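You operate a simulated robot arm through the tools that you are given. There is no shell and no other tool. Be economical: measure what you need, move in short steps, check, and stop when the job is done.

The job below is to be done with a simulated robot arm. You get a single attempt, and the scene is never put back.

JOB
Brush the grime off die 5 in the vice and put it back.
Fine: clamp it before you brush; brush back in its place, vice open again.
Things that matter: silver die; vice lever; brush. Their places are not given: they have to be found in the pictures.

The check looks at the end state, three seconds after you hand in, the way a careful person would. Anything else that was tipped, shoved, dropped, spilled or broken makes it a failure.

ROBOT AND FRAMES
A 7-joint arm with a two-finger parallel gripper, fixed in place. Base frame: the origin is at the foot of the arm, x ahead of it, y to its left, z up; the work surface is at about z = 90. Readings come in cm, degrees, newtons and seconds.
With the tool pointing down near the work surface it reaches from about 30 to 68 cm from the base axis. Its first joint turns from -66.0 to 66.0 degrees. Payload 1.57 kg.
The tool frame sits at the grasp point between the pads (the TCP): z along the fingers, y along the line on which they close. The tips reach 3 cm beyond it. Largest opening 11 cm; finger width 2.4, thickness 1.2; the body of the gripper, 4.8 by 11.2 cm, starts 7.8 cm behind the TCP.
Orientation is that of the tool frame in the base frame, as a unit quaternion [w, x, y, z]. With the fingers straight down and closing along the base's y, the tool's x points along the base's -x, its y along +y and its z along -z.

CONTROLS
- The arm moves only by the tool drive_tool. Its argument "series" is a list of rows, each a list of 7 numbers: the turn, a rotation vector about the tool's x, y, z in degrees, then the shift along the tool's x, y, z in cm, then the closure, from 0 (fully open) to 1 (shut). In form: [[rx, ry, rz, tx, ty, tz, jaw], ...]. A call has 1 to 12 rows; each row is the pose to reach, as a shift and turn from the pose commanded when the call began, along the tool's axes at that moment. A row lasts 0.2 s, in which the tool goes at most 5 cm and 8.6 degrees; a call with a longer step from one row to the next is refused whole, and so is a gripper value outside its range. Where a pose cannot be reached the arm comes as near as it can. A force on the tool above 40 N (or 10 N above the force at the start of the call, whichever is more), or a blocked arm, ends the call early, and 0.2 s more pass. Each finger travels about 10.8 cm/s and halts on what it meets, pressing with about 25 N; the grip force reading is that of the motor and also rises with nothing between the fingers. The clock runs only during rows and for 0.2 s after the last one: add rows that repeat a pose to give the fingers time. The reply holds the time, the measured pose of the TCP, the force on the tool along the base axes, the opening and the grip force, in the units named above and with some noise.
- Cameras (640 x 400 px; columns grow to the right, rows downward): "scene" is fixed at [16.64, -38.8, 142.16]; the picture's right is [0.80, -0.60, 0.00], its down [-0.26, -0.34, -0.90] and it looks along [0.54, 0.72, -0.43] (base axes); focal length 362 px, centre (320, 200). "wrist" rides on the gripper at [-3.6, 0, -8] in the tool frame; the picture's right is [0.00, -1.00, 0.00], its down [0.97, 0.00, -0.24] and it looks along [0.24, 0.00, 0.97] (tool axes); focal length 218 px, centre (320, 200).
- capture(camera): a new picture of that camera. No time passes.
- probe_pixels(camera, pixels): for up to 12 pixels [column, row] of the newest picture of that camera ("zoom" is the newest enlarged one), the place [x, y, z] in the base frame of the surface seen there, good to about 0.2 cm. No time passes.
- close_up(camera, box): a new picture of the part [left, top, right, bottom] of that camera's present view, enlarged. No time passes.
- hand_in(): hands the job in; it is judged then, once.

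Work in short steps. Measure before you move; look again where a grasp or a placing could have gone wrong, and mend it. You have 80 turns and 46 pictures in all, those below and enlarged ones among them. Open the gripper and draw the arm clear of the work before you hand the job in, unless the task says otherwise; then end with one line.

The tools are called after ">>>" as name(argument=value, ...) on one line, values as JSON. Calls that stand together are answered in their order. drive_tool: Moves the arm, as the interface text tells. Its arguments: {"type":"object","properties":{"series":{"type":"array","items":{"type":"array","items":{"type":"number"}}}},"required":["series"]} The other tools are called the same way: capture (camera) takes a picture; probe_pixels (camera, pixels) gives the place of the surface under pixels of a picture; close_up (camera, box) takes an enlarged picture of a part of a camera's view; hand_in () hands the job in.

At the start:

```text
time: 0.0
position: [39.55, 7.96, 122.94]
tcp_rot: [0.0, 0.0, 1.0, 0.001]
force: [0.5, -0.2, -0.1]
grip_width: 11.01
grasp_force: 0.0
```

scene: 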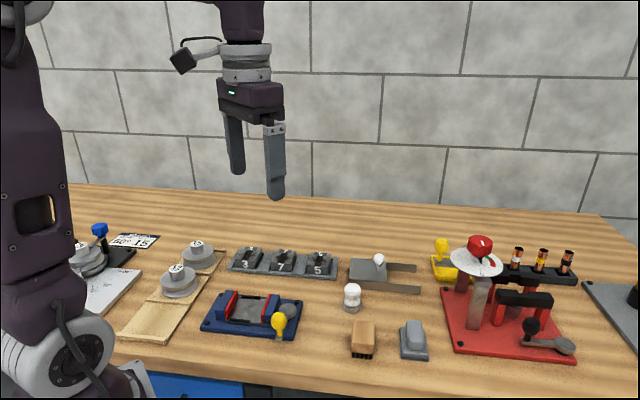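
wrist: 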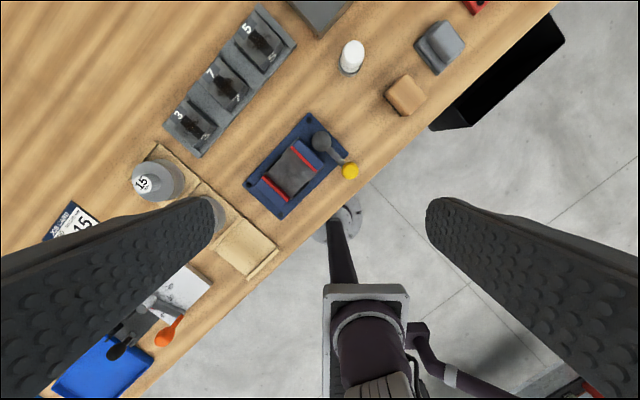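

The scene shows the dies rack (235-338, 262), vice (250,312), and brush candidate (363,338). I take enlarged views to identify them.

>>> close_up(camera="scene", box=[190, 230, 350, 350])

>>> close_up(camera="scene", box=[320, 230, 480, 370])

>>> close_up(camera="wrist", box=[150, 0, 470, 220])

```text
3.33 times, centred on (270, 290) of scene
```

zoom: 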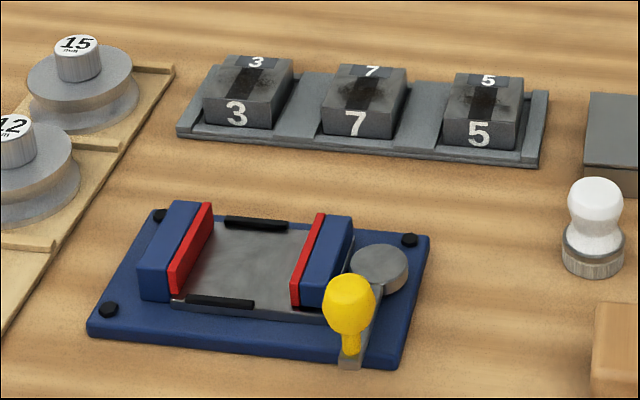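

```text
2.86 times, centred on (400, 300) of scene
```

zoom: 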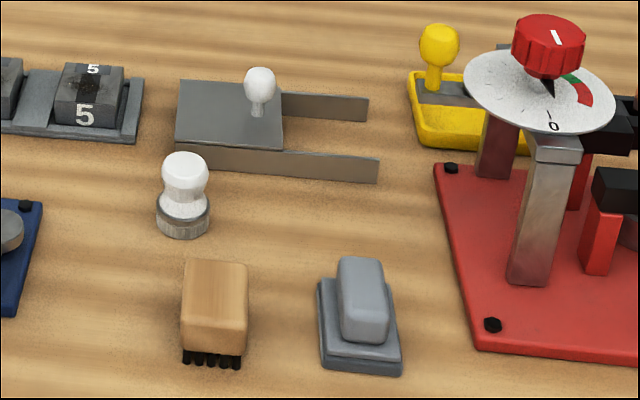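

```text
1.82 times, centred on (310, 110) of wrist
```

zoom: 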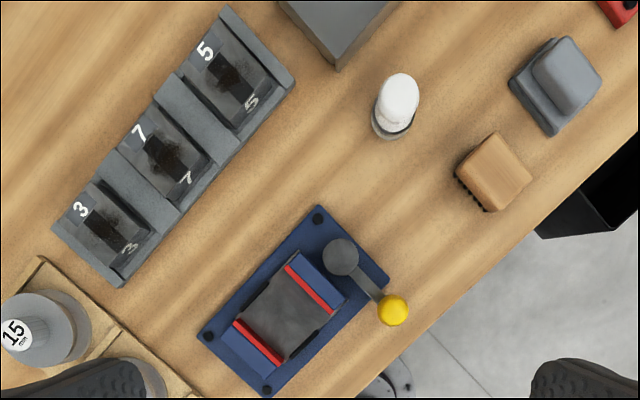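

Zoom on wrist view shows die 5 at (230,85), vice jaws (325,285)/(258,340), hub (340,257), knob (393,310), brush (495,172). I probe those.

>>> probe_pixels(camera="zoom", pixels=[[223, 36], [272, 88], [230, 80], [180, 85], [240, 132], [340, 257], [393, 310], [300, 262], [335, 297], [285, 318], [225, 338], [270, 372]])

>>> probe_pixels(camera="wrist", pixels=[[424, 76], [389, 95], [405, 116], [418, 106], [430, 94], [407, 93]])

>>> probe_pixels(camera="scene", pixels=[[318, 253], [317, 268], [283, 260], [244, 254], [363, 325], [363, 340], [363, 357], [280, 318], [279, 338], [288, 311], [353, 290], [262, 297]])

```text
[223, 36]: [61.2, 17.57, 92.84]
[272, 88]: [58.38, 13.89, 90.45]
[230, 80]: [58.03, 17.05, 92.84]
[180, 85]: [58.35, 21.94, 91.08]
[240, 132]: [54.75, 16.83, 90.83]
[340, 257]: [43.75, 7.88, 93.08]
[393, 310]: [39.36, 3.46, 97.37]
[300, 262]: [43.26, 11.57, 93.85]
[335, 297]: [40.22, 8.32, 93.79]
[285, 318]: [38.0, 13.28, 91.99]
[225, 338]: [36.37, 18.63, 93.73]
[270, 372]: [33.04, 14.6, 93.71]
```

```text
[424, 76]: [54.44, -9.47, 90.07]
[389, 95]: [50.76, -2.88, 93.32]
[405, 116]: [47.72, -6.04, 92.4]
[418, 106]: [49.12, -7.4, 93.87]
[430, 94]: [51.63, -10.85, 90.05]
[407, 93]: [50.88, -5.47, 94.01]
```

```text
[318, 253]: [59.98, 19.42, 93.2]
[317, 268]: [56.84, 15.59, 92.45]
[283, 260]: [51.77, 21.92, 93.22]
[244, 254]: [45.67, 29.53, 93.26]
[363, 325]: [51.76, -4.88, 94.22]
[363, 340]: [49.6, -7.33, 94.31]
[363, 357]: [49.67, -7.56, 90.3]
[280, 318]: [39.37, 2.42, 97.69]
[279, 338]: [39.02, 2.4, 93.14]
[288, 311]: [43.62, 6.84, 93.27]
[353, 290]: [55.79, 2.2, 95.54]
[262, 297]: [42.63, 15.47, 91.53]
```

Die top is at about z 93.2, vice bed 91.9, jaws 93.8, hub (43.7,7.5), knob (39.4,2.9). I move over the area for a closer look.

>>> drive_tool(series=[[0, 0, 8, -2.6, 1.5, 3.5, 0], [0, 0, 16, -5.2, 3, 7, 0], [0, 0, 24, -7.8, 4.5, 10.5, 0], [0, 0, 32, -10.5, 6, 14, 0], [0, 0, 36, -10.5, 6, 14, 0], [0, 0, 36, -10.5, 6, 14, 0]])

>>> capture(camera="wrist")

```text
time: 1.4
position: [50.02, 14.32, 108.87]
tcp_rot: [0.001, 0.31, 0.951, 0.0]
force: [-0.5, 0.0, 0.6]
grip_width: 10.98
grasp_force: 0.0
```

```text
40 pictures are left
```

wrist: 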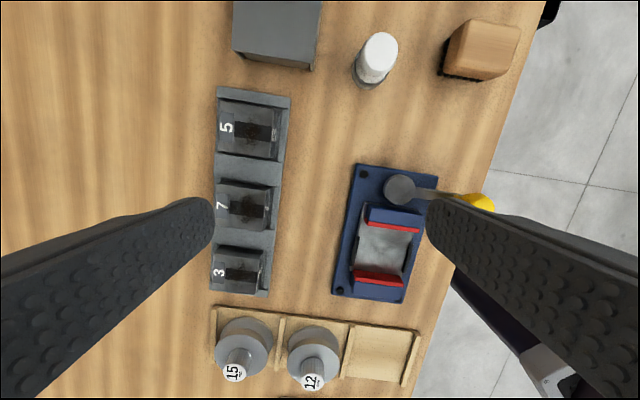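

Now the rack runs nearly straight up the image (die 5 at (248,130)) and the vice at (385,235). I zoom each and probe corners.

>>> close_up(camera="wrist", box=[190, 70, 350, 170])

>>> probe_pixels(camera="zoom", pixels=[[110, 75], [400, 90], [110, 350], [385, 365], [130, 150], [125, 290], [360, 150], [350, 300], [250, 120], [240, 330], [200, 90], [150, 350]])

>>> close_up(camera="wrist", box=[310, 150, 510, 310])

```text
4.00 times, centred on (270, 120) of wrist
```

zoom: 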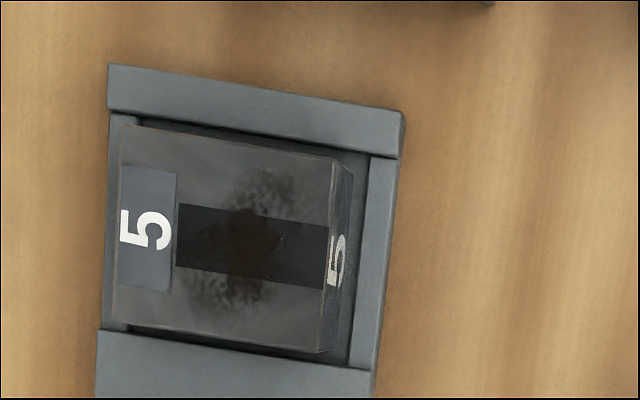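

```text
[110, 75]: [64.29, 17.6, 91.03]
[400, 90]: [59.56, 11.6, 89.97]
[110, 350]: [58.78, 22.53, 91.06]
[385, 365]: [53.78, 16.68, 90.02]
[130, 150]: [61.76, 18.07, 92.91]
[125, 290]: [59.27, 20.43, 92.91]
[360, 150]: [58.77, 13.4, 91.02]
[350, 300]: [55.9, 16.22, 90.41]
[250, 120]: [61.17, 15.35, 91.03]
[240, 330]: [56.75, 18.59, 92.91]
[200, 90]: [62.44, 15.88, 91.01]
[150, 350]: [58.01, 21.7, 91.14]
```

```text
2.50 times, centred on (410, 230) of wrist
```

zoom: 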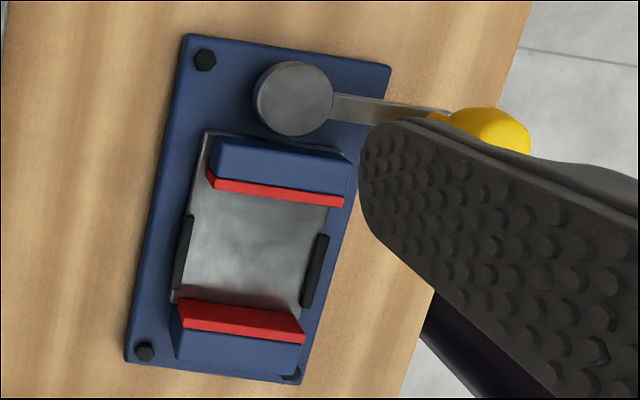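

Probing the vice in this zoom: base corners, jaw faces, bed, black stops.

>>> probe_pixels(camera="zoom", pixels=[[188, 40], [385, 70], [130, 355], [215, 185], [340, 202], [186, 310], [302, 338], [260, 245], [190, 222], [325, 240], [292, 95], [490, 125]])

>>> close_up(camera="wrist", box=[200, 75, 300, 305])

```text
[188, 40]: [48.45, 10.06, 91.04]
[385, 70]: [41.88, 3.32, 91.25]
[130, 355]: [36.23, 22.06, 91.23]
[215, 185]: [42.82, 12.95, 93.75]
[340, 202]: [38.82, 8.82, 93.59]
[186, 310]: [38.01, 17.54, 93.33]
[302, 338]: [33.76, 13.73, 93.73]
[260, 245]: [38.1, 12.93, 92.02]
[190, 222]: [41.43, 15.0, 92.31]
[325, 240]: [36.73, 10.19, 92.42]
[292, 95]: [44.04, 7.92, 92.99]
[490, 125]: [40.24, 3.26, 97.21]
```

```text
1.74 times, centred on (250, 190) of wrist
```

zoom: 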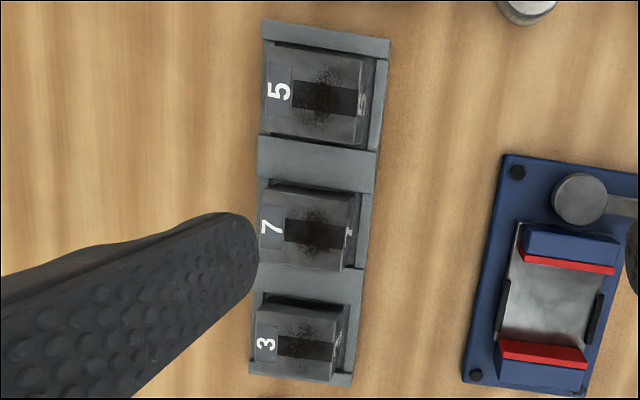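

Vice axis measured at 45° (u=(0.71,-0.71)). Now I measure die 5 and the rack corners in this zoom.

>>> probe_pixels(camera="zoom", pixels=[[269, 48], [358, 62], [351, 140], [266, 130], [265, 28], [252, 372], [385, 50], [346, 380], [310, 95], [268, 140], [374, 160], [262, 187]])

>>> close_up(camera="scene", box=[285, 235, 355, 285])

```text
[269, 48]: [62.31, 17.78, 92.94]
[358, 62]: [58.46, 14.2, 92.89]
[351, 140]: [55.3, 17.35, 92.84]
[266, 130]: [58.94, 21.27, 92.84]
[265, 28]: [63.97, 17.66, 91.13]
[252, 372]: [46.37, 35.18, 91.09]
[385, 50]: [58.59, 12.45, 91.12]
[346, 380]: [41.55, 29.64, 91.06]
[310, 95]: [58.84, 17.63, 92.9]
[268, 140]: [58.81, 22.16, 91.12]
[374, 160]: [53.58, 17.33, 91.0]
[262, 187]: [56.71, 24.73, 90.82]
```

```text
8.00 times, centred on (320, 260) of scene
```

zoom: 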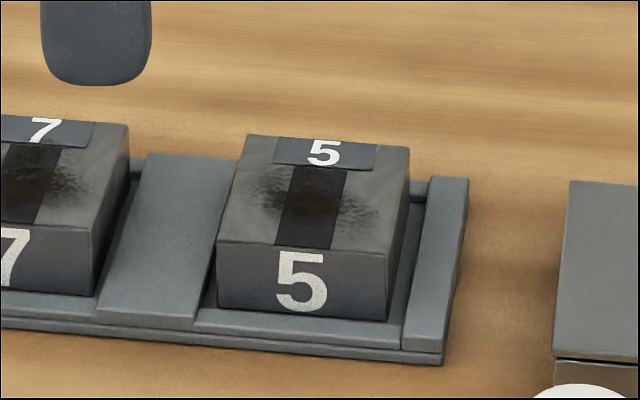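

Rack and vice are both at 45°; die 5 centre is about (58.75,17.65), top z 92.9, ~5.3 (v) × 4.9 (u). I go above it with the fingers closing along v=(0.71,0.71).

>>> drive_tool(series=[[0, 0, 3, -1.7, 2.6, 2.3, 0], [0, 0, 6, -3.4, 5.2, 4.6, 0], [0, 0, 8.9, -5.09, 7.83, 6.87, 0], [0, 0, 8.9, -5.09, 7.83, 6.87, 0]])

>>> capture(camera="wrist")

>>> probe_pixels(camera="zoom", pixels=[[300, 330], [200, 318], [240, 150], [405, 160], [375, 310], [225, 235], [310, 200], [410, 280], [310, 290], [400, 190]])

```text
time: 2.4
position: [58.75, 17.6, 101.74]
tcp_rot: [0.001, 0.382, 0.924, 0.001]
force: [0.1, 0.6, -0.7]
grip_width: 10.99
grasp_force: 0.0
```

```text
35 pictures are left
```

wrist: 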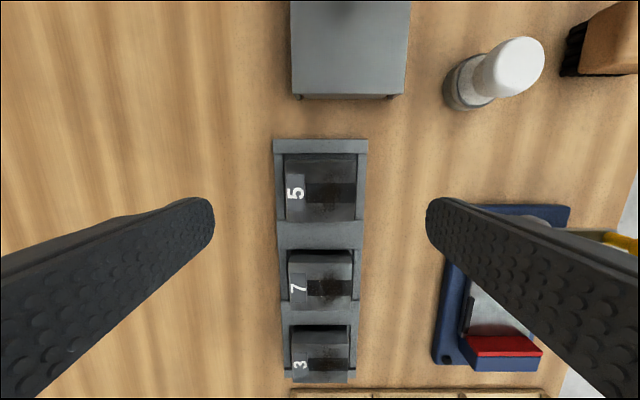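

```text
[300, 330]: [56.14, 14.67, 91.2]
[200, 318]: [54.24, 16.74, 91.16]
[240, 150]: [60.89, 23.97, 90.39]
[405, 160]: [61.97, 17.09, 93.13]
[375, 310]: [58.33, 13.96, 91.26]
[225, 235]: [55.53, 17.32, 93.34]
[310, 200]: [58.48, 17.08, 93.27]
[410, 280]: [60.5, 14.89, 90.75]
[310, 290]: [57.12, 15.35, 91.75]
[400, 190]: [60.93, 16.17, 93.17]
```

The die is centred between the fingers (285–357 about column 320). Rims are at z≈91.2, so I descend to TCP z 94.5 (tips 91.5) and close.

>>> drive_tool(series=[[0, 0, 0, 0, 0, 4, 0], [0, 0, 0, 0, 0, 7.24, 0], [0, 0, 0, 0, 0, 7.24, 0], [0, 0, 0, 0, 0, 7.24, 0.4], [0, 0, 0, 0, 0, 7.24, 0.7], [0, 0, 0, 0, 0, 7.24, 0.7], [0, 0, 0, 0, 0, 7.24, 0.7]])

>>> close_up(camera="scene", box=[220, 180, 380, 290])

```text
time: 4.0
position: [58.7, 17.72, 94.61]
tcp_rot: [0.0, 0.382, 0.924, 0.0]
force: [-0.8, 0.1, -0.3]
grip_width: 5.58
grasp_force: 25.5
```

```text
3.64 times, centred on (300, 235) of scene
```

zoom: 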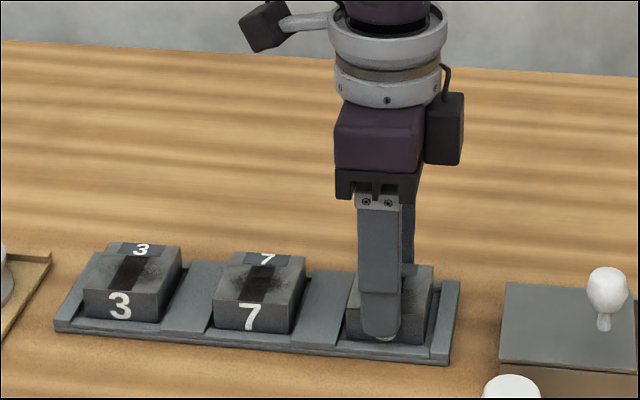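

Die held at 5.58 cm opening with 25 N. I lift it straight up.

>>> drive_tool(series=[[0, 0, 0, 0, 0, -1, 0.7], [0, 0, 0, 0, 0, -3, 0.7], [0, 0, 0, 0, 0, -6, 0.7], [0, 0, 0, 0, 0, -9, 0.7], [0, 0, 0, 0, 0, -9, 0.7]])

>>> close_up(camera="scene", box=[220, 160, 380, 290])

```text
time: 5.2
position: [58.86, 17.33, 103.76]
tcp_rot: [0.0, 0.382, 0.924, 0.0]
force: [0.4, 0.6, -4.4]
grip_width: 5.57
grasp_force: 24.8
```

```text
3.08 times, centred on (300, 225) of scene
```

zoom: 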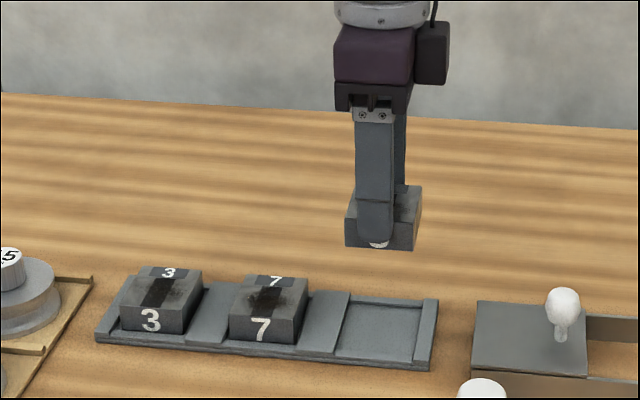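

Die is lifted level. I probe its bottom edge and the empty slot.

>>> probe_pixels(camera="zoom", pixels=[[350, 243], [408, 247], [350, 210], [410, 215], [380, 330], [345, 350], [415, 310], [360, 302], [340, 300], [428, 330], [370, 362], [409, 195]])

>>> close_up(camera="wrist", box=[220, 120, 420, 245])

```text
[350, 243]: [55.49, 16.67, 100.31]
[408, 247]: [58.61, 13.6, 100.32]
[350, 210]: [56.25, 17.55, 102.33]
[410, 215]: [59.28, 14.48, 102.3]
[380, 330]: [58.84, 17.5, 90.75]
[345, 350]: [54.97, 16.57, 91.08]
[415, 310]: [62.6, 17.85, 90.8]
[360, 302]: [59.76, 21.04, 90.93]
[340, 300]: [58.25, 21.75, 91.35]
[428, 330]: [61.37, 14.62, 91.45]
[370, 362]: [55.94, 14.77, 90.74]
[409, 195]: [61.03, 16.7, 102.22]
```

```text
3.20 times, centred on (320, 182) of wrist
```

zoom: 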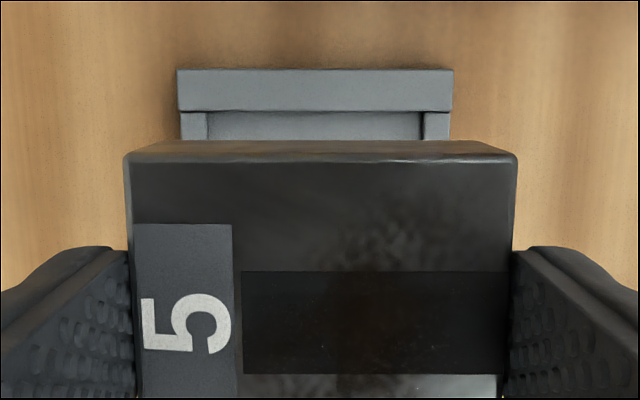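

Die bottom sits ~3.7 below the TCP; slot floor ~90.8. Next I measure the jaws precisely from the scene camera before placing.

>>> close_up(camera="scene", box=[195, 275, 315, 350])

```text
5.33 times, centred on (255, 312) of scene
```

zoom: 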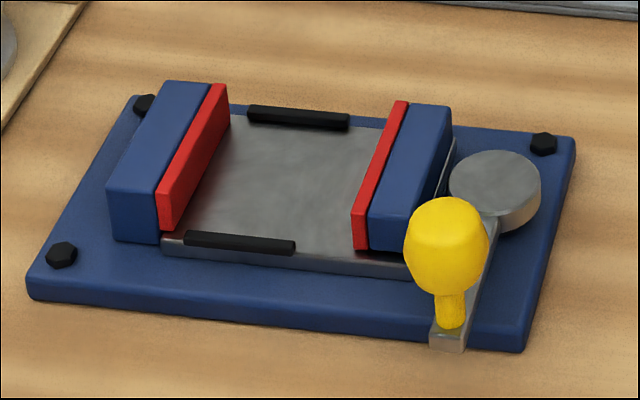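

>>> probe_pixels(camera="zoom", pixels=[[215, 95], [165, 192], [190, 185], [395, 115], [358, 205], [375, 180], [300, 118], [240, 243], [280, 180], [300, 210], [170, 210], [358, 240]])

```text
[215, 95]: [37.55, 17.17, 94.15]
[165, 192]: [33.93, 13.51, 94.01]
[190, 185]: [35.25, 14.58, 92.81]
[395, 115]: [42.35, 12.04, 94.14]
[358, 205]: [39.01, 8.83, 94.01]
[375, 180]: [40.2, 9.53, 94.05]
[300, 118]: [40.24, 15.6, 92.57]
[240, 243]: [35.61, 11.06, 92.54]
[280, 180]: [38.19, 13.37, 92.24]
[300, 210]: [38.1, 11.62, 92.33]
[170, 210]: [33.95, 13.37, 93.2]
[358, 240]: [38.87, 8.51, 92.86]
```

Jaw gap spans u 14.65–21.15 (6.5 cm), bed z≈92.1, centre about (38.3,13.0). I carry the die over at height.

>>> drive_tool(series=[[0, 0, 0, 2.3, -3.5, 0, 0.7], [0, 0, 0, 4.5, -7.1, 0, 0.7], [0, 0, 0, 6.8, -10.6, 0, 0.7], [0, 0, 0, 9.1, -14.2, 0, 0.7], [0, 0, 0, 11.35, -17.71, 0, 0.7], [0, 0, 0, 11.35, -17.71, 0, 0.7], [0, 0, 0, 11.35, -17.71, 0, 0.7]])

>>> close_up(camera="scene", box=[165, 215, 325, 350])

>>> capture(camera="wrist")

```text
time: 6.8
position: [38.39, 12.93, 103.63]
tcp_rot: [0.0, 0.382, 0.924, 0.0]
force: [-0.9, 0.2, -5.5]
grip_width: 5.6
grasp_force: 25.2
```

```text
2.96 times, centred on (245, 282) of scene
```

zoom: 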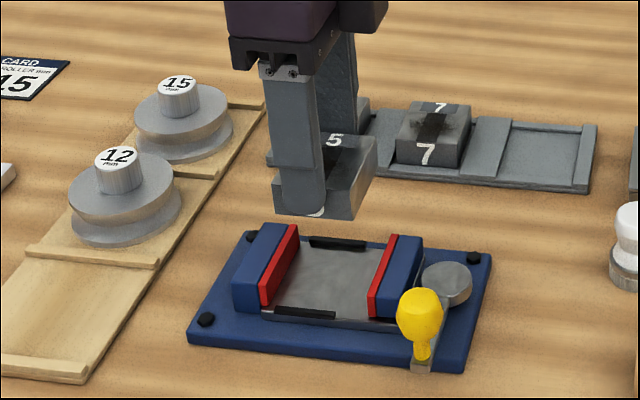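

```text
29 pictures are left
```

wrist: 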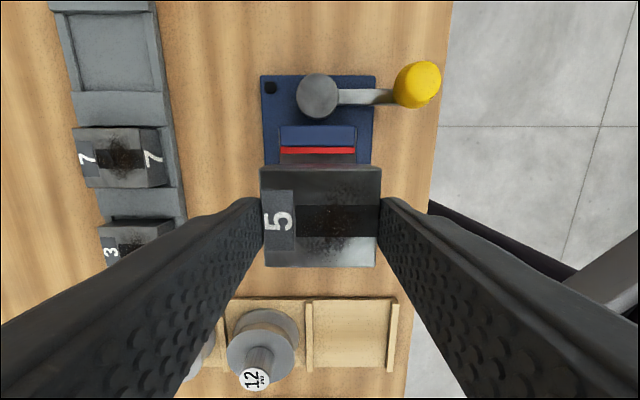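

Die hovers over the gap. Quick probe of its faces versus the jaws before lowering.

>>> probe_pixels(camera="zoom", pixels=[[277, 205], [345, 217], [277, 185], [348, 195], [285, 255], [372, 290], [385, 250], [268, 290]])

>>> probe_pixels(camera="wrist", pixels=[[265, 180], [375, 180], [268, 262], [373, 262], [320, 170], [320, 150], [320, 135]])

```text
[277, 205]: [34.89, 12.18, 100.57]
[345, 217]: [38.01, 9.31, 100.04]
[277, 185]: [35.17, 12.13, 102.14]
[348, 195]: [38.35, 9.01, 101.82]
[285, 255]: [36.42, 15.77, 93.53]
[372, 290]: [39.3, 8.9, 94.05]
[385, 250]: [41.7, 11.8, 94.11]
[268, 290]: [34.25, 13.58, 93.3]
```

```text
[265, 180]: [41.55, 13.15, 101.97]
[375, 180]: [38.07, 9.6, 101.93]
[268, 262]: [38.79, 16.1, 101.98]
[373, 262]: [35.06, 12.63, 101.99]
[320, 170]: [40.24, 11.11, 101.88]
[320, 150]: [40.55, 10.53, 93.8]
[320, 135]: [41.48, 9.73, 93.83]
```

Die centre is at u≈18.25 versus gap centre 17.9, so I shift 0.3 toward the left jaw and lower to just above the bed.

>>> drive_tool(series=[[0, 0, 0, 0.3, 0, 0, 0.7], [0, 0, 0, 0.3, 0, 3, 0.7], [0, 0, 0, 0.3, 0, 5.5, 0.7], [0, 0, 0, 0.3, 0, 7.2, 0.7], [0, 0, 0, 0.3, 0, 7.2, 0.7]])

>>> close_up(camera="scene", box=[185, 250, 325, 350])

```text
time: 8.0
position: [38.21, 13.2, 96.34]
tcp_rot: [0.0, 0.382, 0.924, 0.0]
force: [0.1, 0.5, -5.4]
grip_width: 5.59
grasp_force: 25.8
```

```text
4.00 times, centred on (255, 300) of scene
```

zoom: 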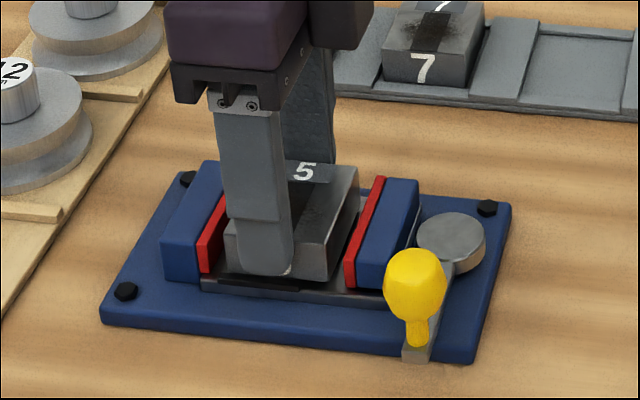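

The die is between the jaws, just above the bed. I lower in small steps, watching the force.

>>> drive_tool(series=[[0, 0, 0, 0, 0, 0.2, 0.7], [0, 0, 0, 0, 0, 0.4, 0.7], [0, 0, 0, 0, 0, 0.4, 0.7]])

```text
time: 8.8
position: [38.09, 13.13, 96.06]
tcp_rot: [0.0, 0.382, 0.924, 0.001]
force: [-1.1, 0.2, 21.7]
grip_width: 5.57
grasp_force: 25.0
```

Contact with the bed (force +21.7 N). I ease off 0.1, open, and rise clear.

>>> drive_tool(series=[[0, 0, 0, 0, 0, -0.12, 0.7], [0, 0, 0, 0, 0, -0.12, 0.4], [0, 0, 0, 0, 0, -0.12, 0.3], [0, 0, 0, 0, 0, -0.12, 0.3], [0, 0, 0, 0, 0, -4, 0.3], [0, 0, 0, 0, 0, -8, 0.3], [0, 0, 0, 0, 0, -12, 0.3], [0, 0, 0, 0, 0, -12, 0.3]])

>>> close_up(camera="scene", box=[185, 250, 325, 350])

```text
time: 10.6
position: [37.81, 13.12, 108.2]
tcp_rot: [0.0, 0.382, 0.924, -0.001]
force: [-1.0, 0.0, 1.0]
grip_width: 7.72
grasp_force: 0.1
```

```text
4.00 times, centred on (255, 300) of scene
```

zoom: 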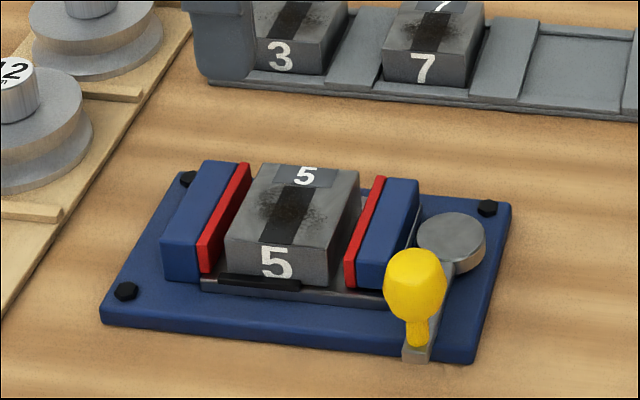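

Die sits well between the jaws. Now I measure the lever: knob (415,285), hub (450,238), arm end (415,352) in the zoom.

>>> probe_pixels(camera="zoom", pixels=[[415, 255], [415, 285], [388, 285], [440, 285], [416, 335], [415, 355], [450, 232], [420, 232], [482, 235], [448, 217], [448, 252], [440, 300]])

>>> capture(camera="wrist")

```text
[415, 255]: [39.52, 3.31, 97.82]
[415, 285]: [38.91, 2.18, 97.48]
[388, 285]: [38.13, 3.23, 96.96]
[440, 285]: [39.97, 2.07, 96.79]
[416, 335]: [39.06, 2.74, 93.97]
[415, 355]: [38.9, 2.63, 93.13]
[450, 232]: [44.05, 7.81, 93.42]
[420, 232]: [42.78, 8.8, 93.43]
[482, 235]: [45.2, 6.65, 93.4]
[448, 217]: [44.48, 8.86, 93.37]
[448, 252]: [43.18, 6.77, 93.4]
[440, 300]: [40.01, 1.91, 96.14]
```

```text
26 pictures are left
```

wrist: 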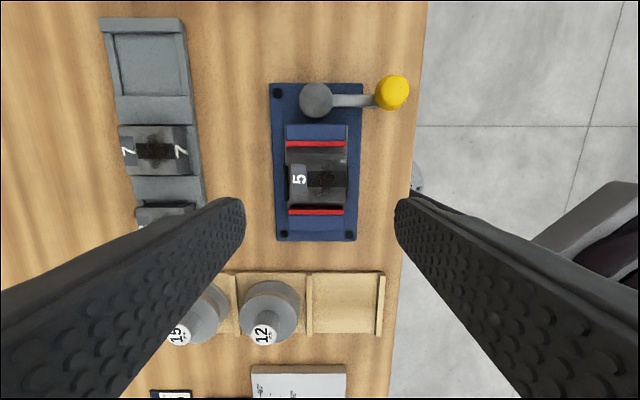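

Hub centre (44.0,7.75), knob centre about (39.4,3.0,96.9). I turn the tool -90° about z (so fingers close along u) and go above the knob.

>>> drive_tool(series=[[0, 0, -8.2, -0.75, -0.55, 0.4, 0.3], [0, 0, -16.4, -1.5, -1.1, 0.8, 0.3], [0, 0, -24.6, -2.2, -1.7, 1.2, 0.3], [0, 0, -32.8, -3, -2.2, 1.6, 0.3], [0, 0, -41, -3.7, -2.8, 2, 0.3], [0, 0, -49.2, -4.5, -3.3, 2.4, 0.3], [0, 0, -57.4, -5.2, -3.9, 2.8, 0.3], [0, 0, -65.6, -6, -4.4, 3.2, 0.3], [0, 0, -73.8, -6.7, -5, 3.6, 0.3], [0, 0, -82, -7.5, -5.5, 4, 0.3], [0, 0, -90, -8.2, -6.08, 4.4, 0.3], [0, 0, -90, -8.2, -6.08, 4.4, 0.3]])

>>> capture(camera="wrist")

```text
time: 13.2
position: [39.55, 2.93, 103.7]
tcp_rot: [0.0, -0.384, 0.923, 0.0]
force: [0.9, -0.4, 0.9]
grip_width: 7.7
grasp_force: 0.1
```

```text
25 pictures are left
```

wrist: 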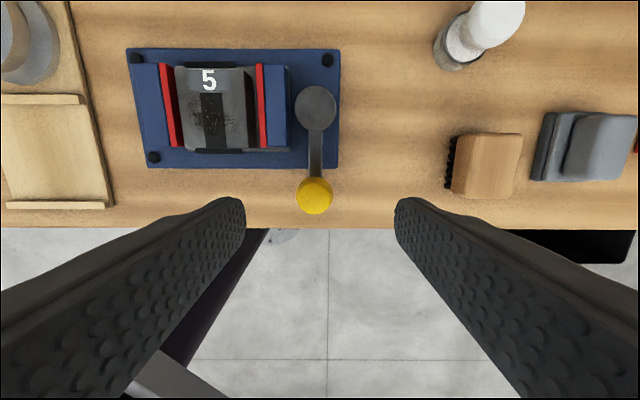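

Knob at (314,195) sits right under the TCP. Descend to z 97 and close on it.

>>> drive_tool(series=[[0, 0, 0, 0, 0, 3.5, 0.3], [0, 0, 0, 0, 0, 6.6, 0.3], [0, 0, 0, 0, 0, 6.6, 0.3], [0, 0, 0, 0, 0, 6.6, 0.6], [0, 0, 0, 0, 0, 6.6, 0.9], [0, 0, 0, 0, 0, 6.6, 0.9], [0, 0, 0, 0, 0, 6.6, 0.9]])

```text
time: 14.8
position: [39.58, 3.08, 96.97]
tcp_rot: [-0.002, -0.383, 0.924, 0.0]
force: [-0.5, -3.4, -12.0]
grip_width: 2.74
grasp_force: 38.5
```

Knob gripped (2.74 cm). The jaw blocks a swing to the left, so I test a small 10° swing toward +u (away from the jaws) about the hub.

>>> drive_tool(series=[[0, 0, 0, -0.02, -0.46, 0, 0.9], [0, 0, 0, -0.1, -1.14, 0, 0.9], [0, 0, 0, -0.1, -1.14, 0, 0.9]])

>>> capture(camera="wrist")

```text
time: 15.6
position: [40.62, 2.2, 97.01]
tcp_rot: [0.001, -0.384, 0.923, -0.001]
force: [6.2, 6.2, -21.7]
grip_width: 2.66
grasp_force: 37.4
```

```text
24 pictures are left
```

wrist: 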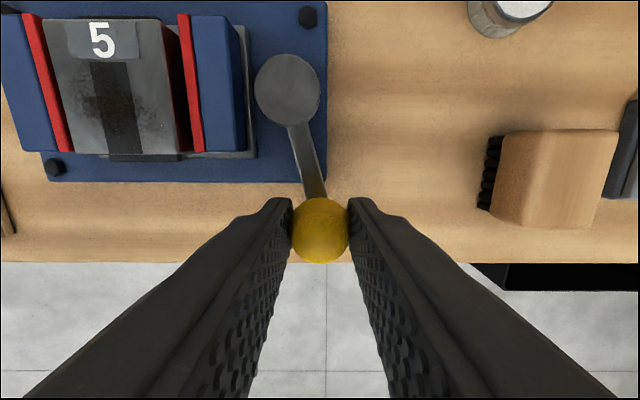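

The lever swings freely this way (force small). I continue the arc to 50°, turning the tool partially with it.

>>> drive_tool(series=[[0, 0, -3, -0.12, -0.56, -0.1, 0.9], [0, 0, -6, -0.3, -1.1, -0.1, 0.9], [0, 0, -9, -0.51, -1.63, -0.1, 0.9], [0, 0, -12, -0.78, -2.14, -0.1, 0.9], [0, 0, -15, -1.09, -2.62, -0.1, 0.9], [0, 0, -18, -1.43, -3.07, -0.1, 0.9], [0, 0, -21, -1.82, -3.49, -0.1, 0.9], [0, 0, -24, -2.24, -3.88, -0.1, 0.9], [0, 0, -24, -2.24, -3.88, -0.1, 0.9]])

>>> capture(camera="wrist")

```text
time: 17.6
position: [44.68, 1.08, 97.18]
tcp_rot: [0.0, -0.568, 0.823, -0.001]
force: [-7.2, -2.5, 6.3]
grip_width: 2.72
grasp_force: 38.3
```

```text
23 pictures are left
```

wrist: 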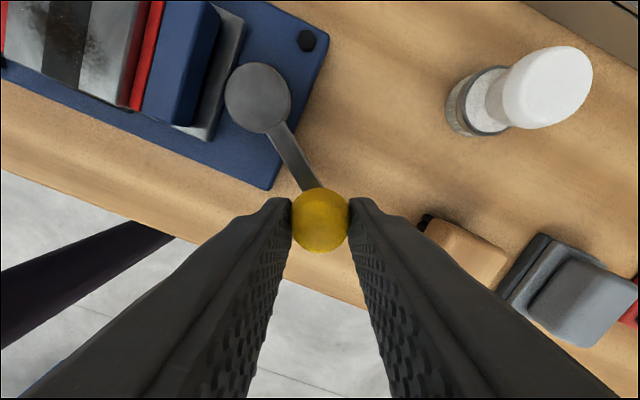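

The right jaw seems to be nearing the die. I continue the arc from 50° toward 90°; the force limit will end it at the stop.

>>> drive_tool(series=[[0, 0, -3, -0.27, -0.51, 0, 0.9], [0, 0, -6, -0.58, -0.99, 0, 0.9], [0, 0, -9, -0.93, -1.43, 0, 0.9], [0, 0, -12, -1.32, -1.85, 0, 0.9], [0, 0, -15, -1.755, -2.23, 0, 0.9], [0, 0, -18, -2.21, -2.57, 0, 0.9], [0, 0, -21, -2.69, -2.87, 0, 0.9], [0, 0, -24, -3.21, -3.12, 0, 0.9], [0, 0, -24, -3.21, -3.12, 0, 0.9]])

>>> capture(camera="wrist")

>>> close_up(camera="scene", box=[185, 240, 345, 350])

```text
time: 18.1
position: [45.55, 1.23, 97.27]
tcp_rot: [0.0, -0.6, 0.8, -0.001]
force: [-6.5, 0.6, 13.5]
grip_width: 2.74
grasp_force: 37.5
stopped in row 2: the force on the tool passed its limit (the readings are from after the stop); the commanded pose is now the measured one
```

```text
22 pictures are left
```

wrist: 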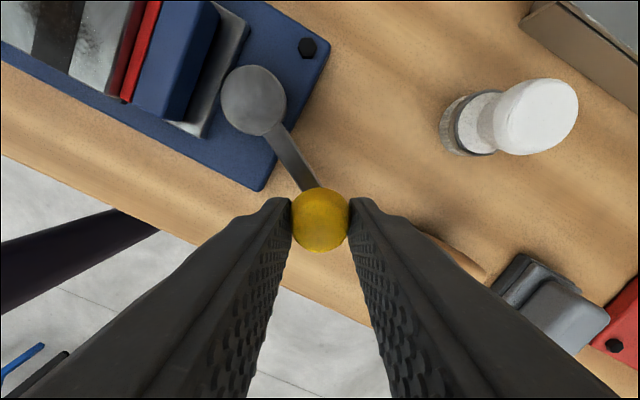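

```text
3.64 times, centred on (265, 295) of scene
```

zoom: 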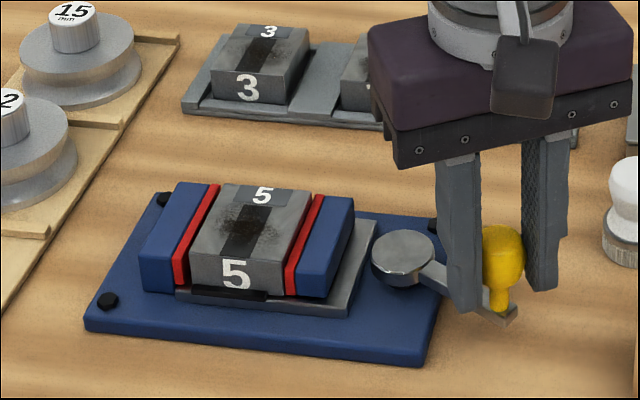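

The jaws look closed on the die and the lever stopped at ~58°. I try one more gentle push to confirm it is the clamping stop, then zoom on the jaws.

>>> drive_tool(series=[[0, 0, -2, -0.15, -0.25, 0.1, 0.9], [0, 0, -4, -0.3, -0.5, 0.1, 0.9], [0, 0, -6, -0.5, -0.75, 0.1, 0.9]])

>>> close_up(camera="scene", box=[205, 280, 325, 340])

```text
time: 18.6
position: [45.81, 1.22, 97.28]
tcp_rot: [-0.001, -0.612, 0.791, -0.001]
force: [-6.4, 0.6, 14.2]
grip_width: 2.72
grasp_force: 37.7
stopped in row 2: the force on the tool passed its limit (the readings are from after the stop); the commanded pose is now the measured one
```

```text
5.33 times, centred on (265, 310) of scene
```

zoom: 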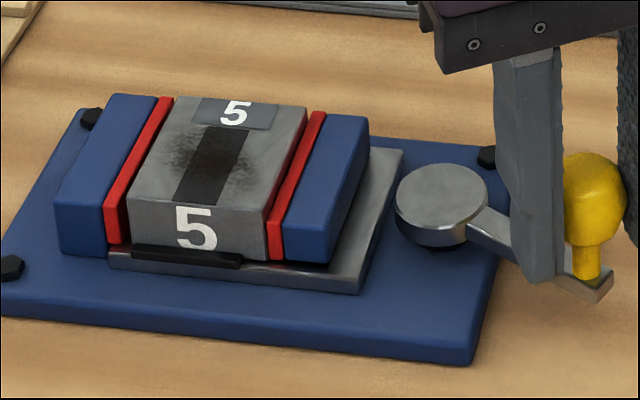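

I probe pad and die edges to judge the remaining gap.

>>> probe_pixels(camera="zoom", pixels=[[140, 155], [125, 215], [165, 140], [140, 190], [295, 135], [275, 190], [302, 160], [310, 130], [280, 210], [285, 230], [265, 245], [135, 230]])

>>> capture(camera="scene")

```text
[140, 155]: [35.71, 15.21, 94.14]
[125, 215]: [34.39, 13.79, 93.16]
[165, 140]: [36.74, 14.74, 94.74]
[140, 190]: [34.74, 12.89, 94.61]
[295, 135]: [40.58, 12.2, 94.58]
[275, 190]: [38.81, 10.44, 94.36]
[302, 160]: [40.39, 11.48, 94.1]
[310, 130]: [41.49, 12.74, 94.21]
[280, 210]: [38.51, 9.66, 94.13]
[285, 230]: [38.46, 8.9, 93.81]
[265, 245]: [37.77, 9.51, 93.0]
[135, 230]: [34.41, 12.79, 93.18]
```

```text
19 pictures are left
```

scene: 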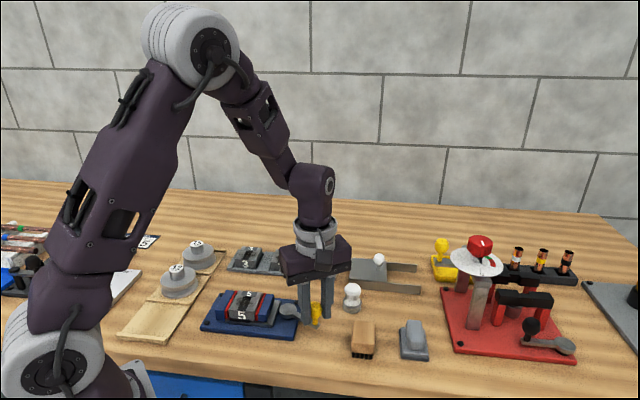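

The right pad now touches the die but ~0.4 cm seems left at the left pad, so the lever isn't fully closed. I push on more slowly along a corrected arc.

>>> drive_tool(series=[[0, 0, 0, -0.2, -0.1, 0, 0.9], [0, 0, 0, -0.26, -0.19, 0, 0.9], [0, 0, 0, -0.35, -0.33, 0, 0.9], [0, 0, 0, -0.45, -0.47, 0, 0.9], [0, 0, 0, -0.56, -0.61, 0, 0.9], [0, 0, 0, -0.67, -0.75, 0, 0.9], [0, 0, 0, -0.78, -0.89, 0, 0.9], [0, 0, 0, -0.89, -1.02, 0, 0.9]])

>>> close_up(camera="scene", box=[205, 280, 325, 340])

```text
time: 20.4
position: [47.1, 2.01, 97.28]
tcp_rot: [0.001, -0.612, 0.791, -0.001]
force: [-12.5, 1.1, 33.1]
grip_width: 2.7
grasp_force: 37.4
```

```text
5.33 times, centred on (265, 310) of scene
```

zoom: 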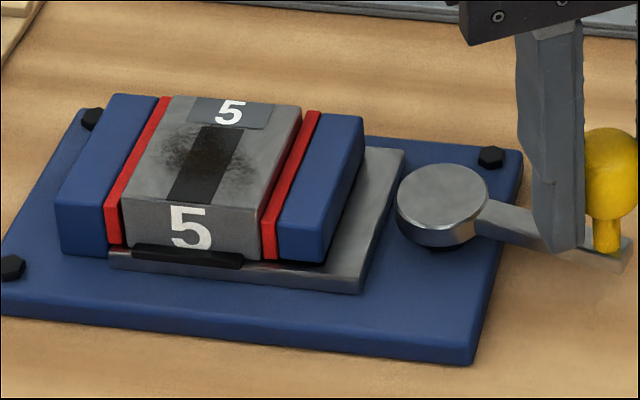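

The jaw advanced; most of the force is vertical (grip sitting slightly high on the knob). I lower 0.15 to relieve it and continue the arc.

>>> drive_tool(series=[[0, 0, 0, 0, 0, 0.15, 0.9], [0, 0, 0, 0, 0, 0.2, 0.9]])

```text
time: 20.7
position: [47.05, 2.12, 97.22]
tcp_rot: [0.0, -0.613, 0.79, -0.002]
force: [-7.1, 1.6, 13.1]
grip_width: 2.64
grasp_force: 37.4
stopped in row 1: the force on the tool passed its limit (the readings are from after the stop); the commanded pose is now the measured one
```

Lowering raised the force: the left finger tip is bearing on the lever arm. I raise 0.4 instead and continue the arc.

>>> drive_tool(series=[[0, 0, 0, 0, 0, -0.2, 0.9], [0, 0, 0, 0, 0, -0.4, 0.9], [0, 0, 0, 0, 0, -0.4, 0.9]])

```text
time: 21.5
position: [47.02, 2.15, 97.73]
tcp_rot: [0.0, -0.612, 0.791, -0.001]
force: [0.8, 1.0, -26.8]
grip_width: 2.71
grasp_force: 37.5
```

Now the grip drags the knob upward; I reopen and regrip at this height to shed the stress.

>>> drive_tool(series=[[0, 0, 0, 0, 0, 0, 0.6], [0, 0, 0, 0, 0, 0, 0.6], [0, 0, 0, 0, 0, 0, 0.9], [0, 0, 0, 0, 0, 0, 0.9], [0, 0, 0, 0, 0, 0, 0.9]])

>>> capture(camera="wrist")

```text
time: 22.7
position: [46.95, 2.11, 97.54]
tcp_rot: [0.002, -0.612, 0.791, -0.002]
force: [0.6, 2.2, 8.4]
grip_width: 2.68
grasp_force: 37.2
```

```text
17 pictures are left
```

wrist: 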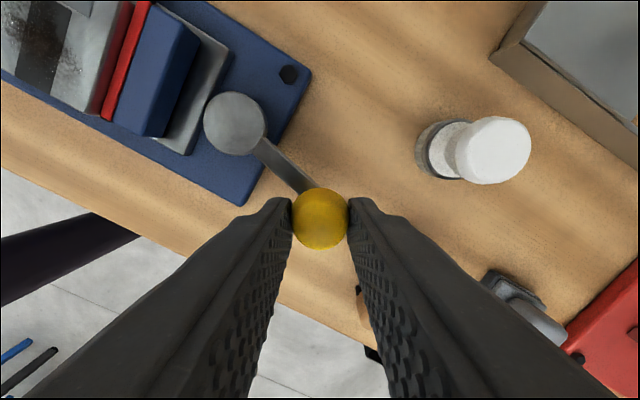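

Knob still at ~73° of swing, regripped cleanly. I continue slowly toward 90°.

>>> drive_tool(series=[[0, 0, 0, -0.12, -0.23, 0, 0.9], [0, 0, 0, -0.28, -0.39, 0, 0.9], [0, 0, 0, -0.44, -0.55, 0, 0.9], [0, 0, 0, -0.62, -0.69, 0, 0.9], [0, 0, 0, -0.79, -0.83, 0, 0.9], [0, 0, 0, -0.98, -0.96, 0, 0.9], [0, 0, 0, -1.16, -1.09, 0, 0.9], [0, 0, 0, -1.35, -1.21, 0, 0.9], [0, 0, 0, -1.54, -1.32, 0, 0.9]])

>>> close_up(camera="scene", box=[205, 280, 325, 340])

```text
time: 23.6
position: [47.32, 2.2, 97.56]
tcp_rot: [-0.004, -0.611, 0.791, 0.0]
force: [-11.6, 0.1, 14.0]
grip_width: 2.65
grasp_force: 36.7
stopped in row 4: the force on the tool passed its limit (the readings are from after the stop); the commanded pose is now the measured one
```

```text
5.33 times, centred on (265, 310) of scene
```

zoom: 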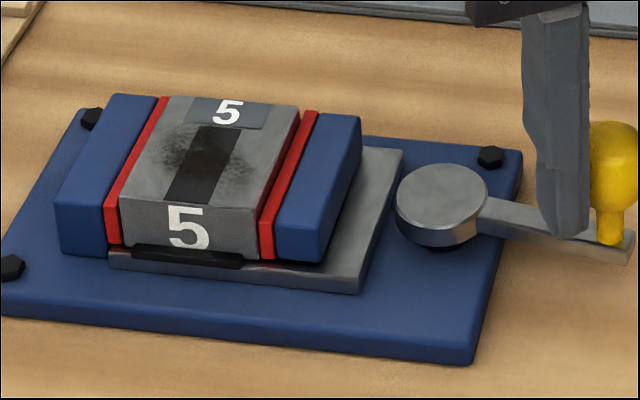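

The die now meets the left pad visually. I probe the pads and die again.

>>> probe_pixels(camera="zoom", pixels=[[122, 210], [140, 150], [158, 140], [132, 190], [290, 135], [262, 195], [305, 130], [272, 210], [262, 245], [127, 235], [440, 190], [605, 245]])

```text
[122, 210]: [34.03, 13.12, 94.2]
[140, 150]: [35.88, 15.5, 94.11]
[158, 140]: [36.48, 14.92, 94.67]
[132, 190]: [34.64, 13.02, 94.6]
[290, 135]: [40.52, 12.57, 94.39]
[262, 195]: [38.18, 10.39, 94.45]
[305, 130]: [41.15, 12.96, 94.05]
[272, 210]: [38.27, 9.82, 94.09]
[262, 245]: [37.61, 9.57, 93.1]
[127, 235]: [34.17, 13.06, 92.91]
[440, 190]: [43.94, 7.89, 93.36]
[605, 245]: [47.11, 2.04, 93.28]
```

Pads are now ~5.1 apart, about the die's width; the lever is at ~74° and stalled. To make sure it's truly clamped, I reopen, turn the tool so the fingers close tangentially, and regrip for one cleaner push.

>>> drive_tool(series=[[0, 0, 0, 0, 0, 0, 0.6], [0, 0, 0, 0.15, 0.1, 0, 0.6], [0, 0, -8, 0.15, 0.1, 0, 0.6], [0, 0, -16, 0.15, 0.1, 0, 0.6], [0, 0, -24, 0.15, 0.1, 0, 0.6], [0, 0, -32, 0.15, 0.1, 0, 0.6], [0, 0, -40, 0.15, 0.1, 0, 0.6], [0, 0, -43, 0.15, 0.1, 0, 0.6], [0, 0, -43, 0.15, 0.1, 0, 0.9], [0, 0, -43, 0.15, 0.1, 0, 0.9], [0, 0, -43, 0.15, 0.1, 0, 0.9]])

>>> capture(camera="wrist")

```text
time: 25.9
position: [47.38, 2.13, 97.44]
tcp_rot: [0.004, 0.859, -0.512, -0.001]
force: [3.5, 0.6, -2.0]
grip_width: 2.71
grasp_force: 37.9
```

```text
15 pictures are left
```

wrist: 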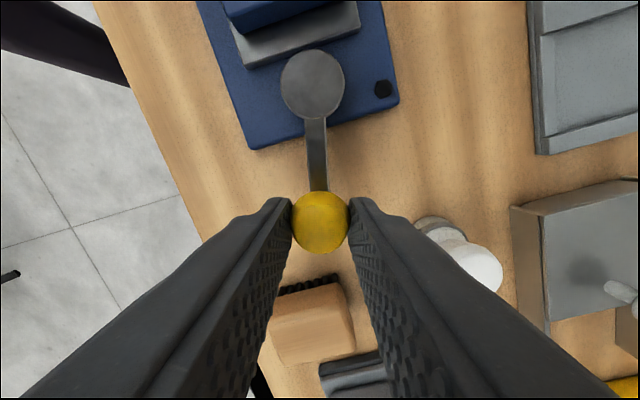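

Now aligned along the lever. Push tangentially (−y) slowly up to ~8°.

>>> drive_tool(series=[[0, 0, 0, 0, -0.2, 0, 0.9], [0, 0, 0, -0.01, -0.4, 0, 0.9], [0, 0, 0, -0.03, -0.6, 0, 0.9], [0, 0, 0, -0.06, -0.9, 0, 0.9], [0, 0, 0, -0.1, -1.15, 0, 0.9]])

```text
time: 27.1
position: [47.78, 2.39, 97.47]
tcp_rot: [0.01, 0.858, -0.514, -0.005]
force: [-12.9, -4.7, 13.6]
grip_width: 2.76
grasp_force: 37.4
stopped in row 5: the force on the tool passed its limit (the readings are from after the stop); the commanded pose is now the measured one
```

Lever crept slightly and resisted. One more push to see whether it still advances.

>>> drive_tool(series=[[0, 0, 0, 0, -0.2, 0, 0.9], [0, 0, 0, -0.02, -0.4, 0, 0.9], [0, 0, 0, -0.05, -0.6, 0, 0.9], [0, 0, 0, -0.08, -0.8, 0, 0.9], [0, 0, 0, -0.12, -1.0, 0, 0.9]])

>>> close_up(camera="scene", box=[205, 280, 325, 340])

```text
time: 27.6
position: [47.57, 2.3, 97.4]
tcp_rot: [0.016, 0.857, -0.515, -0.008]
force: [-11.6, -3.3, 13.1]
grip_width: 2.76
grasp_force: 37.8
stopped in row 2: the force on the tool passed its limit (the readings are from after the stop); the commanded pose is now the measured one
```

```text
5.33 times, centred on (265, 310) of scene
```

zoom: 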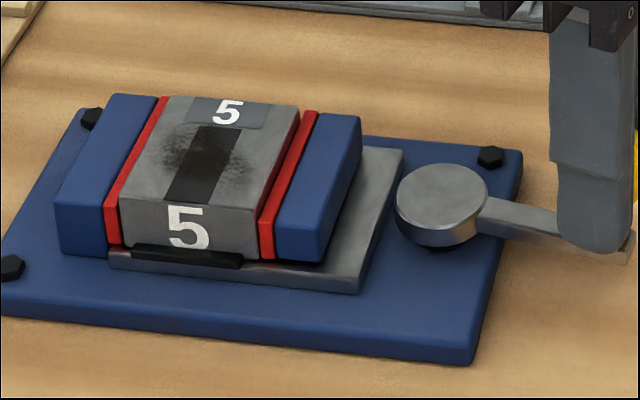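

The view is unchanged from before: lever stalled, die clamped between both pads. I ease off, open, and rise, turning back toward y=45°.

>>> drive_tool(series=[[0, 0, 0, 0, 0.1, 0, 0.9], [0, 0, 0, 0, 0.1, 0, 0.5], [0, 0, 0, 0, 0.1, 0, 0.5], [0, 0, 0, 0, 0.1, -4, 0.5], [0, 0, 8.2, 0, 0.1, -8, 0.3], [0, 0, 16.4, 0, 0.1, -9, 0.0], [0, 0, 24.6, 0, 0.1, -9, 0], [0, 0, 32.8, 0, 0.1, -9, 0], [0, 0, 41, 0, 0.1, -9, 0], [0, 0, 49.2, 0, 0.1, -9, 0], [0, 0, 57.4, 0, 0.1, -9, 0], [0, 0, 65.6, 0, 0.1, -9, 0]])

```text
time: 30.2
position: [48.06, 2.51, 106.54]
tcp_rot: [-0.016, -0.441, 0.897, -0.001]
force: [0.7, 0.0, 0.6]
grip_width: 10.99
grasp_force: 0.1
```

Rise clear; the tool has a slight tilt left over, which I correct while turning to y=45° and moving above the brush.

>>> drive_tool(series=[[-0.08, -0.16, 8.12, 0.31, -0.55, 0, 0], [-0.15, -0.31, 16.2, 0.63, -1.1, 0, 0], [-0.23, -0.47, 24.35, 0.94, -1.64, 0, 0], [-0.3, -0.62, 32.5, 1.26, -2.19, 0, 0], [-0.38, -0.78, 40.6, 1.57, -2.74, 0, 0], [-0.45, -0.94, 48.7, 1.89, -3.29, 0, 0], [-0.53, -1.09, 56.8, 2.2, -3.83, 0, 0], [-0.6, -1.25, 64.9, 2.51, -4.38, 0, 0], [-0.68, -1.4, 73.05, 2.83, -4.93, 0, 0], [-0.75, -1.56, 81.2, 3.14, -5.48, 0, 0], [-0.83, -1.71, 89.3, 3.46, -6.02, 0, 0], [-0.9, -1.87, 97.4, 3.77, -6.57, 0, 0]])

>>> capture(camera="wrist")

```text
time: 32.9
position: [50.89, -4.25, 106.51]
tcp_rot: [0.001, 0.384, 0.924, 0.001]
force: [0.4, 0.4, -0.4]
grip_width: 11.02
grasp_force: 0.1
```

```text
13 pictures are left
```

wrist: 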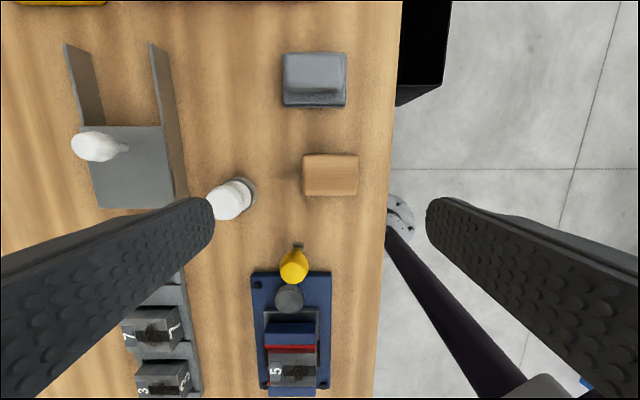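

Brush at (330,175) is axis-aligned; the grey block is ahead and the white-knob item to the left. I probe brush corners.

>>> probe_pixels(camera="wrist", pixels=[[306, 158], [354, 158], [307, 193], [354, 193], [330, 175], [305, 175], [356, 175], [330, 190], [330, 157], [295, 262]])

>>> close_up(camera="scene", box=[325, 300, 405, 370])

>>> probe_pixels(camera="zoom", pixels=[[210, 175], [400, 180], [220, 305], [385, 310], [235, 370], [370, 385], [300, 250]])

```text
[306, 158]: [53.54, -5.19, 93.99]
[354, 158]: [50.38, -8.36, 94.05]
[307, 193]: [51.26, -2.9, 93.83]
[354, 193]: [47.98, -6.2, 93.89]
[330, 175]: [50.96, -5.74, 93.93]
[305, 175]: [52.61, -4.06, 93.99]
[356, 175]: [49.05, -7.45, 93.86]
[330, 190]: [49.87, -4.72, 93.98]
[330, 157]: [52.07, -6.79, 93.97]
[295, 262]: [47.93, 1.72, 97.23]
```

```text
5.71 times, centred on (365, 335) of scene
```

zoom: 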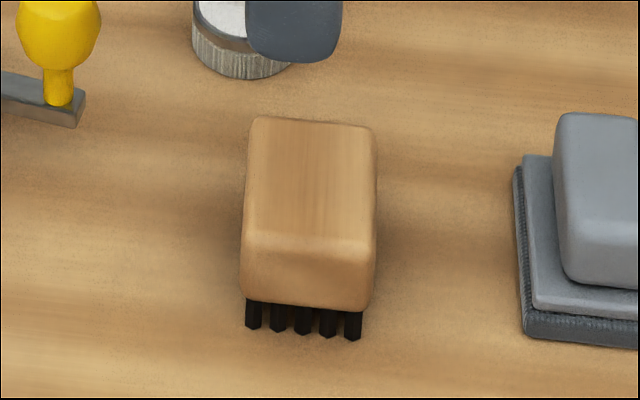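

```text
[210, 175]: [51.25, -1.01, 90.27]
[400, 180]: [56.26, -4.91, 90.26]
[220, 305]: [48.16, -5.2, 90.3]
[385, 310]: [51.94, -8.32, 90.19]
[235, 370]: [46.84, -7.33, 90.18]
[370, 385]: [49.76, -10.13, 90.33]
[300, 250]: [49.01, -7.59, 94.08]
```

Brush centre (50.8,-5.68), top 94.0, 4.8 (v) × 3.5 (u). I centre on it, descend to TCP z 94.7 with an 8 cm opening, and grip.

>>> drive_tool(series=[[0, 0, 0, -0.94, -1.08, 0, 0.27], [0, 0, 0, -0.94, -1.08, 4, 0.27], [0, 0, 0, -0.94, -1.08, 8, 0.27], [0, 0, 0, -0.94, -1.08, 11.8, 0.27], [0, 0, 0, -0.94, -1.08, 11.8, 0.27], [0, 0, 0, -0.94, -1.08, 11.8, 0.5], [0, 0, 0, -0.94, -1.08, 11.8, 0.75], [0, 0, 0, -0.94, -1.08, 11.8, 0.75], [0, 0, 0, -0.94, -1.08, 11.8, 0.75]])

```text
time: 34.9
position: [50.87, -5.95, 94.83]
tcp_rot: [0.0, 0.382, 0.924, 0.001]
force: [-0.6, 0.5, -0.1]
grip_width: 5.34
grasp_force: 24.6
```

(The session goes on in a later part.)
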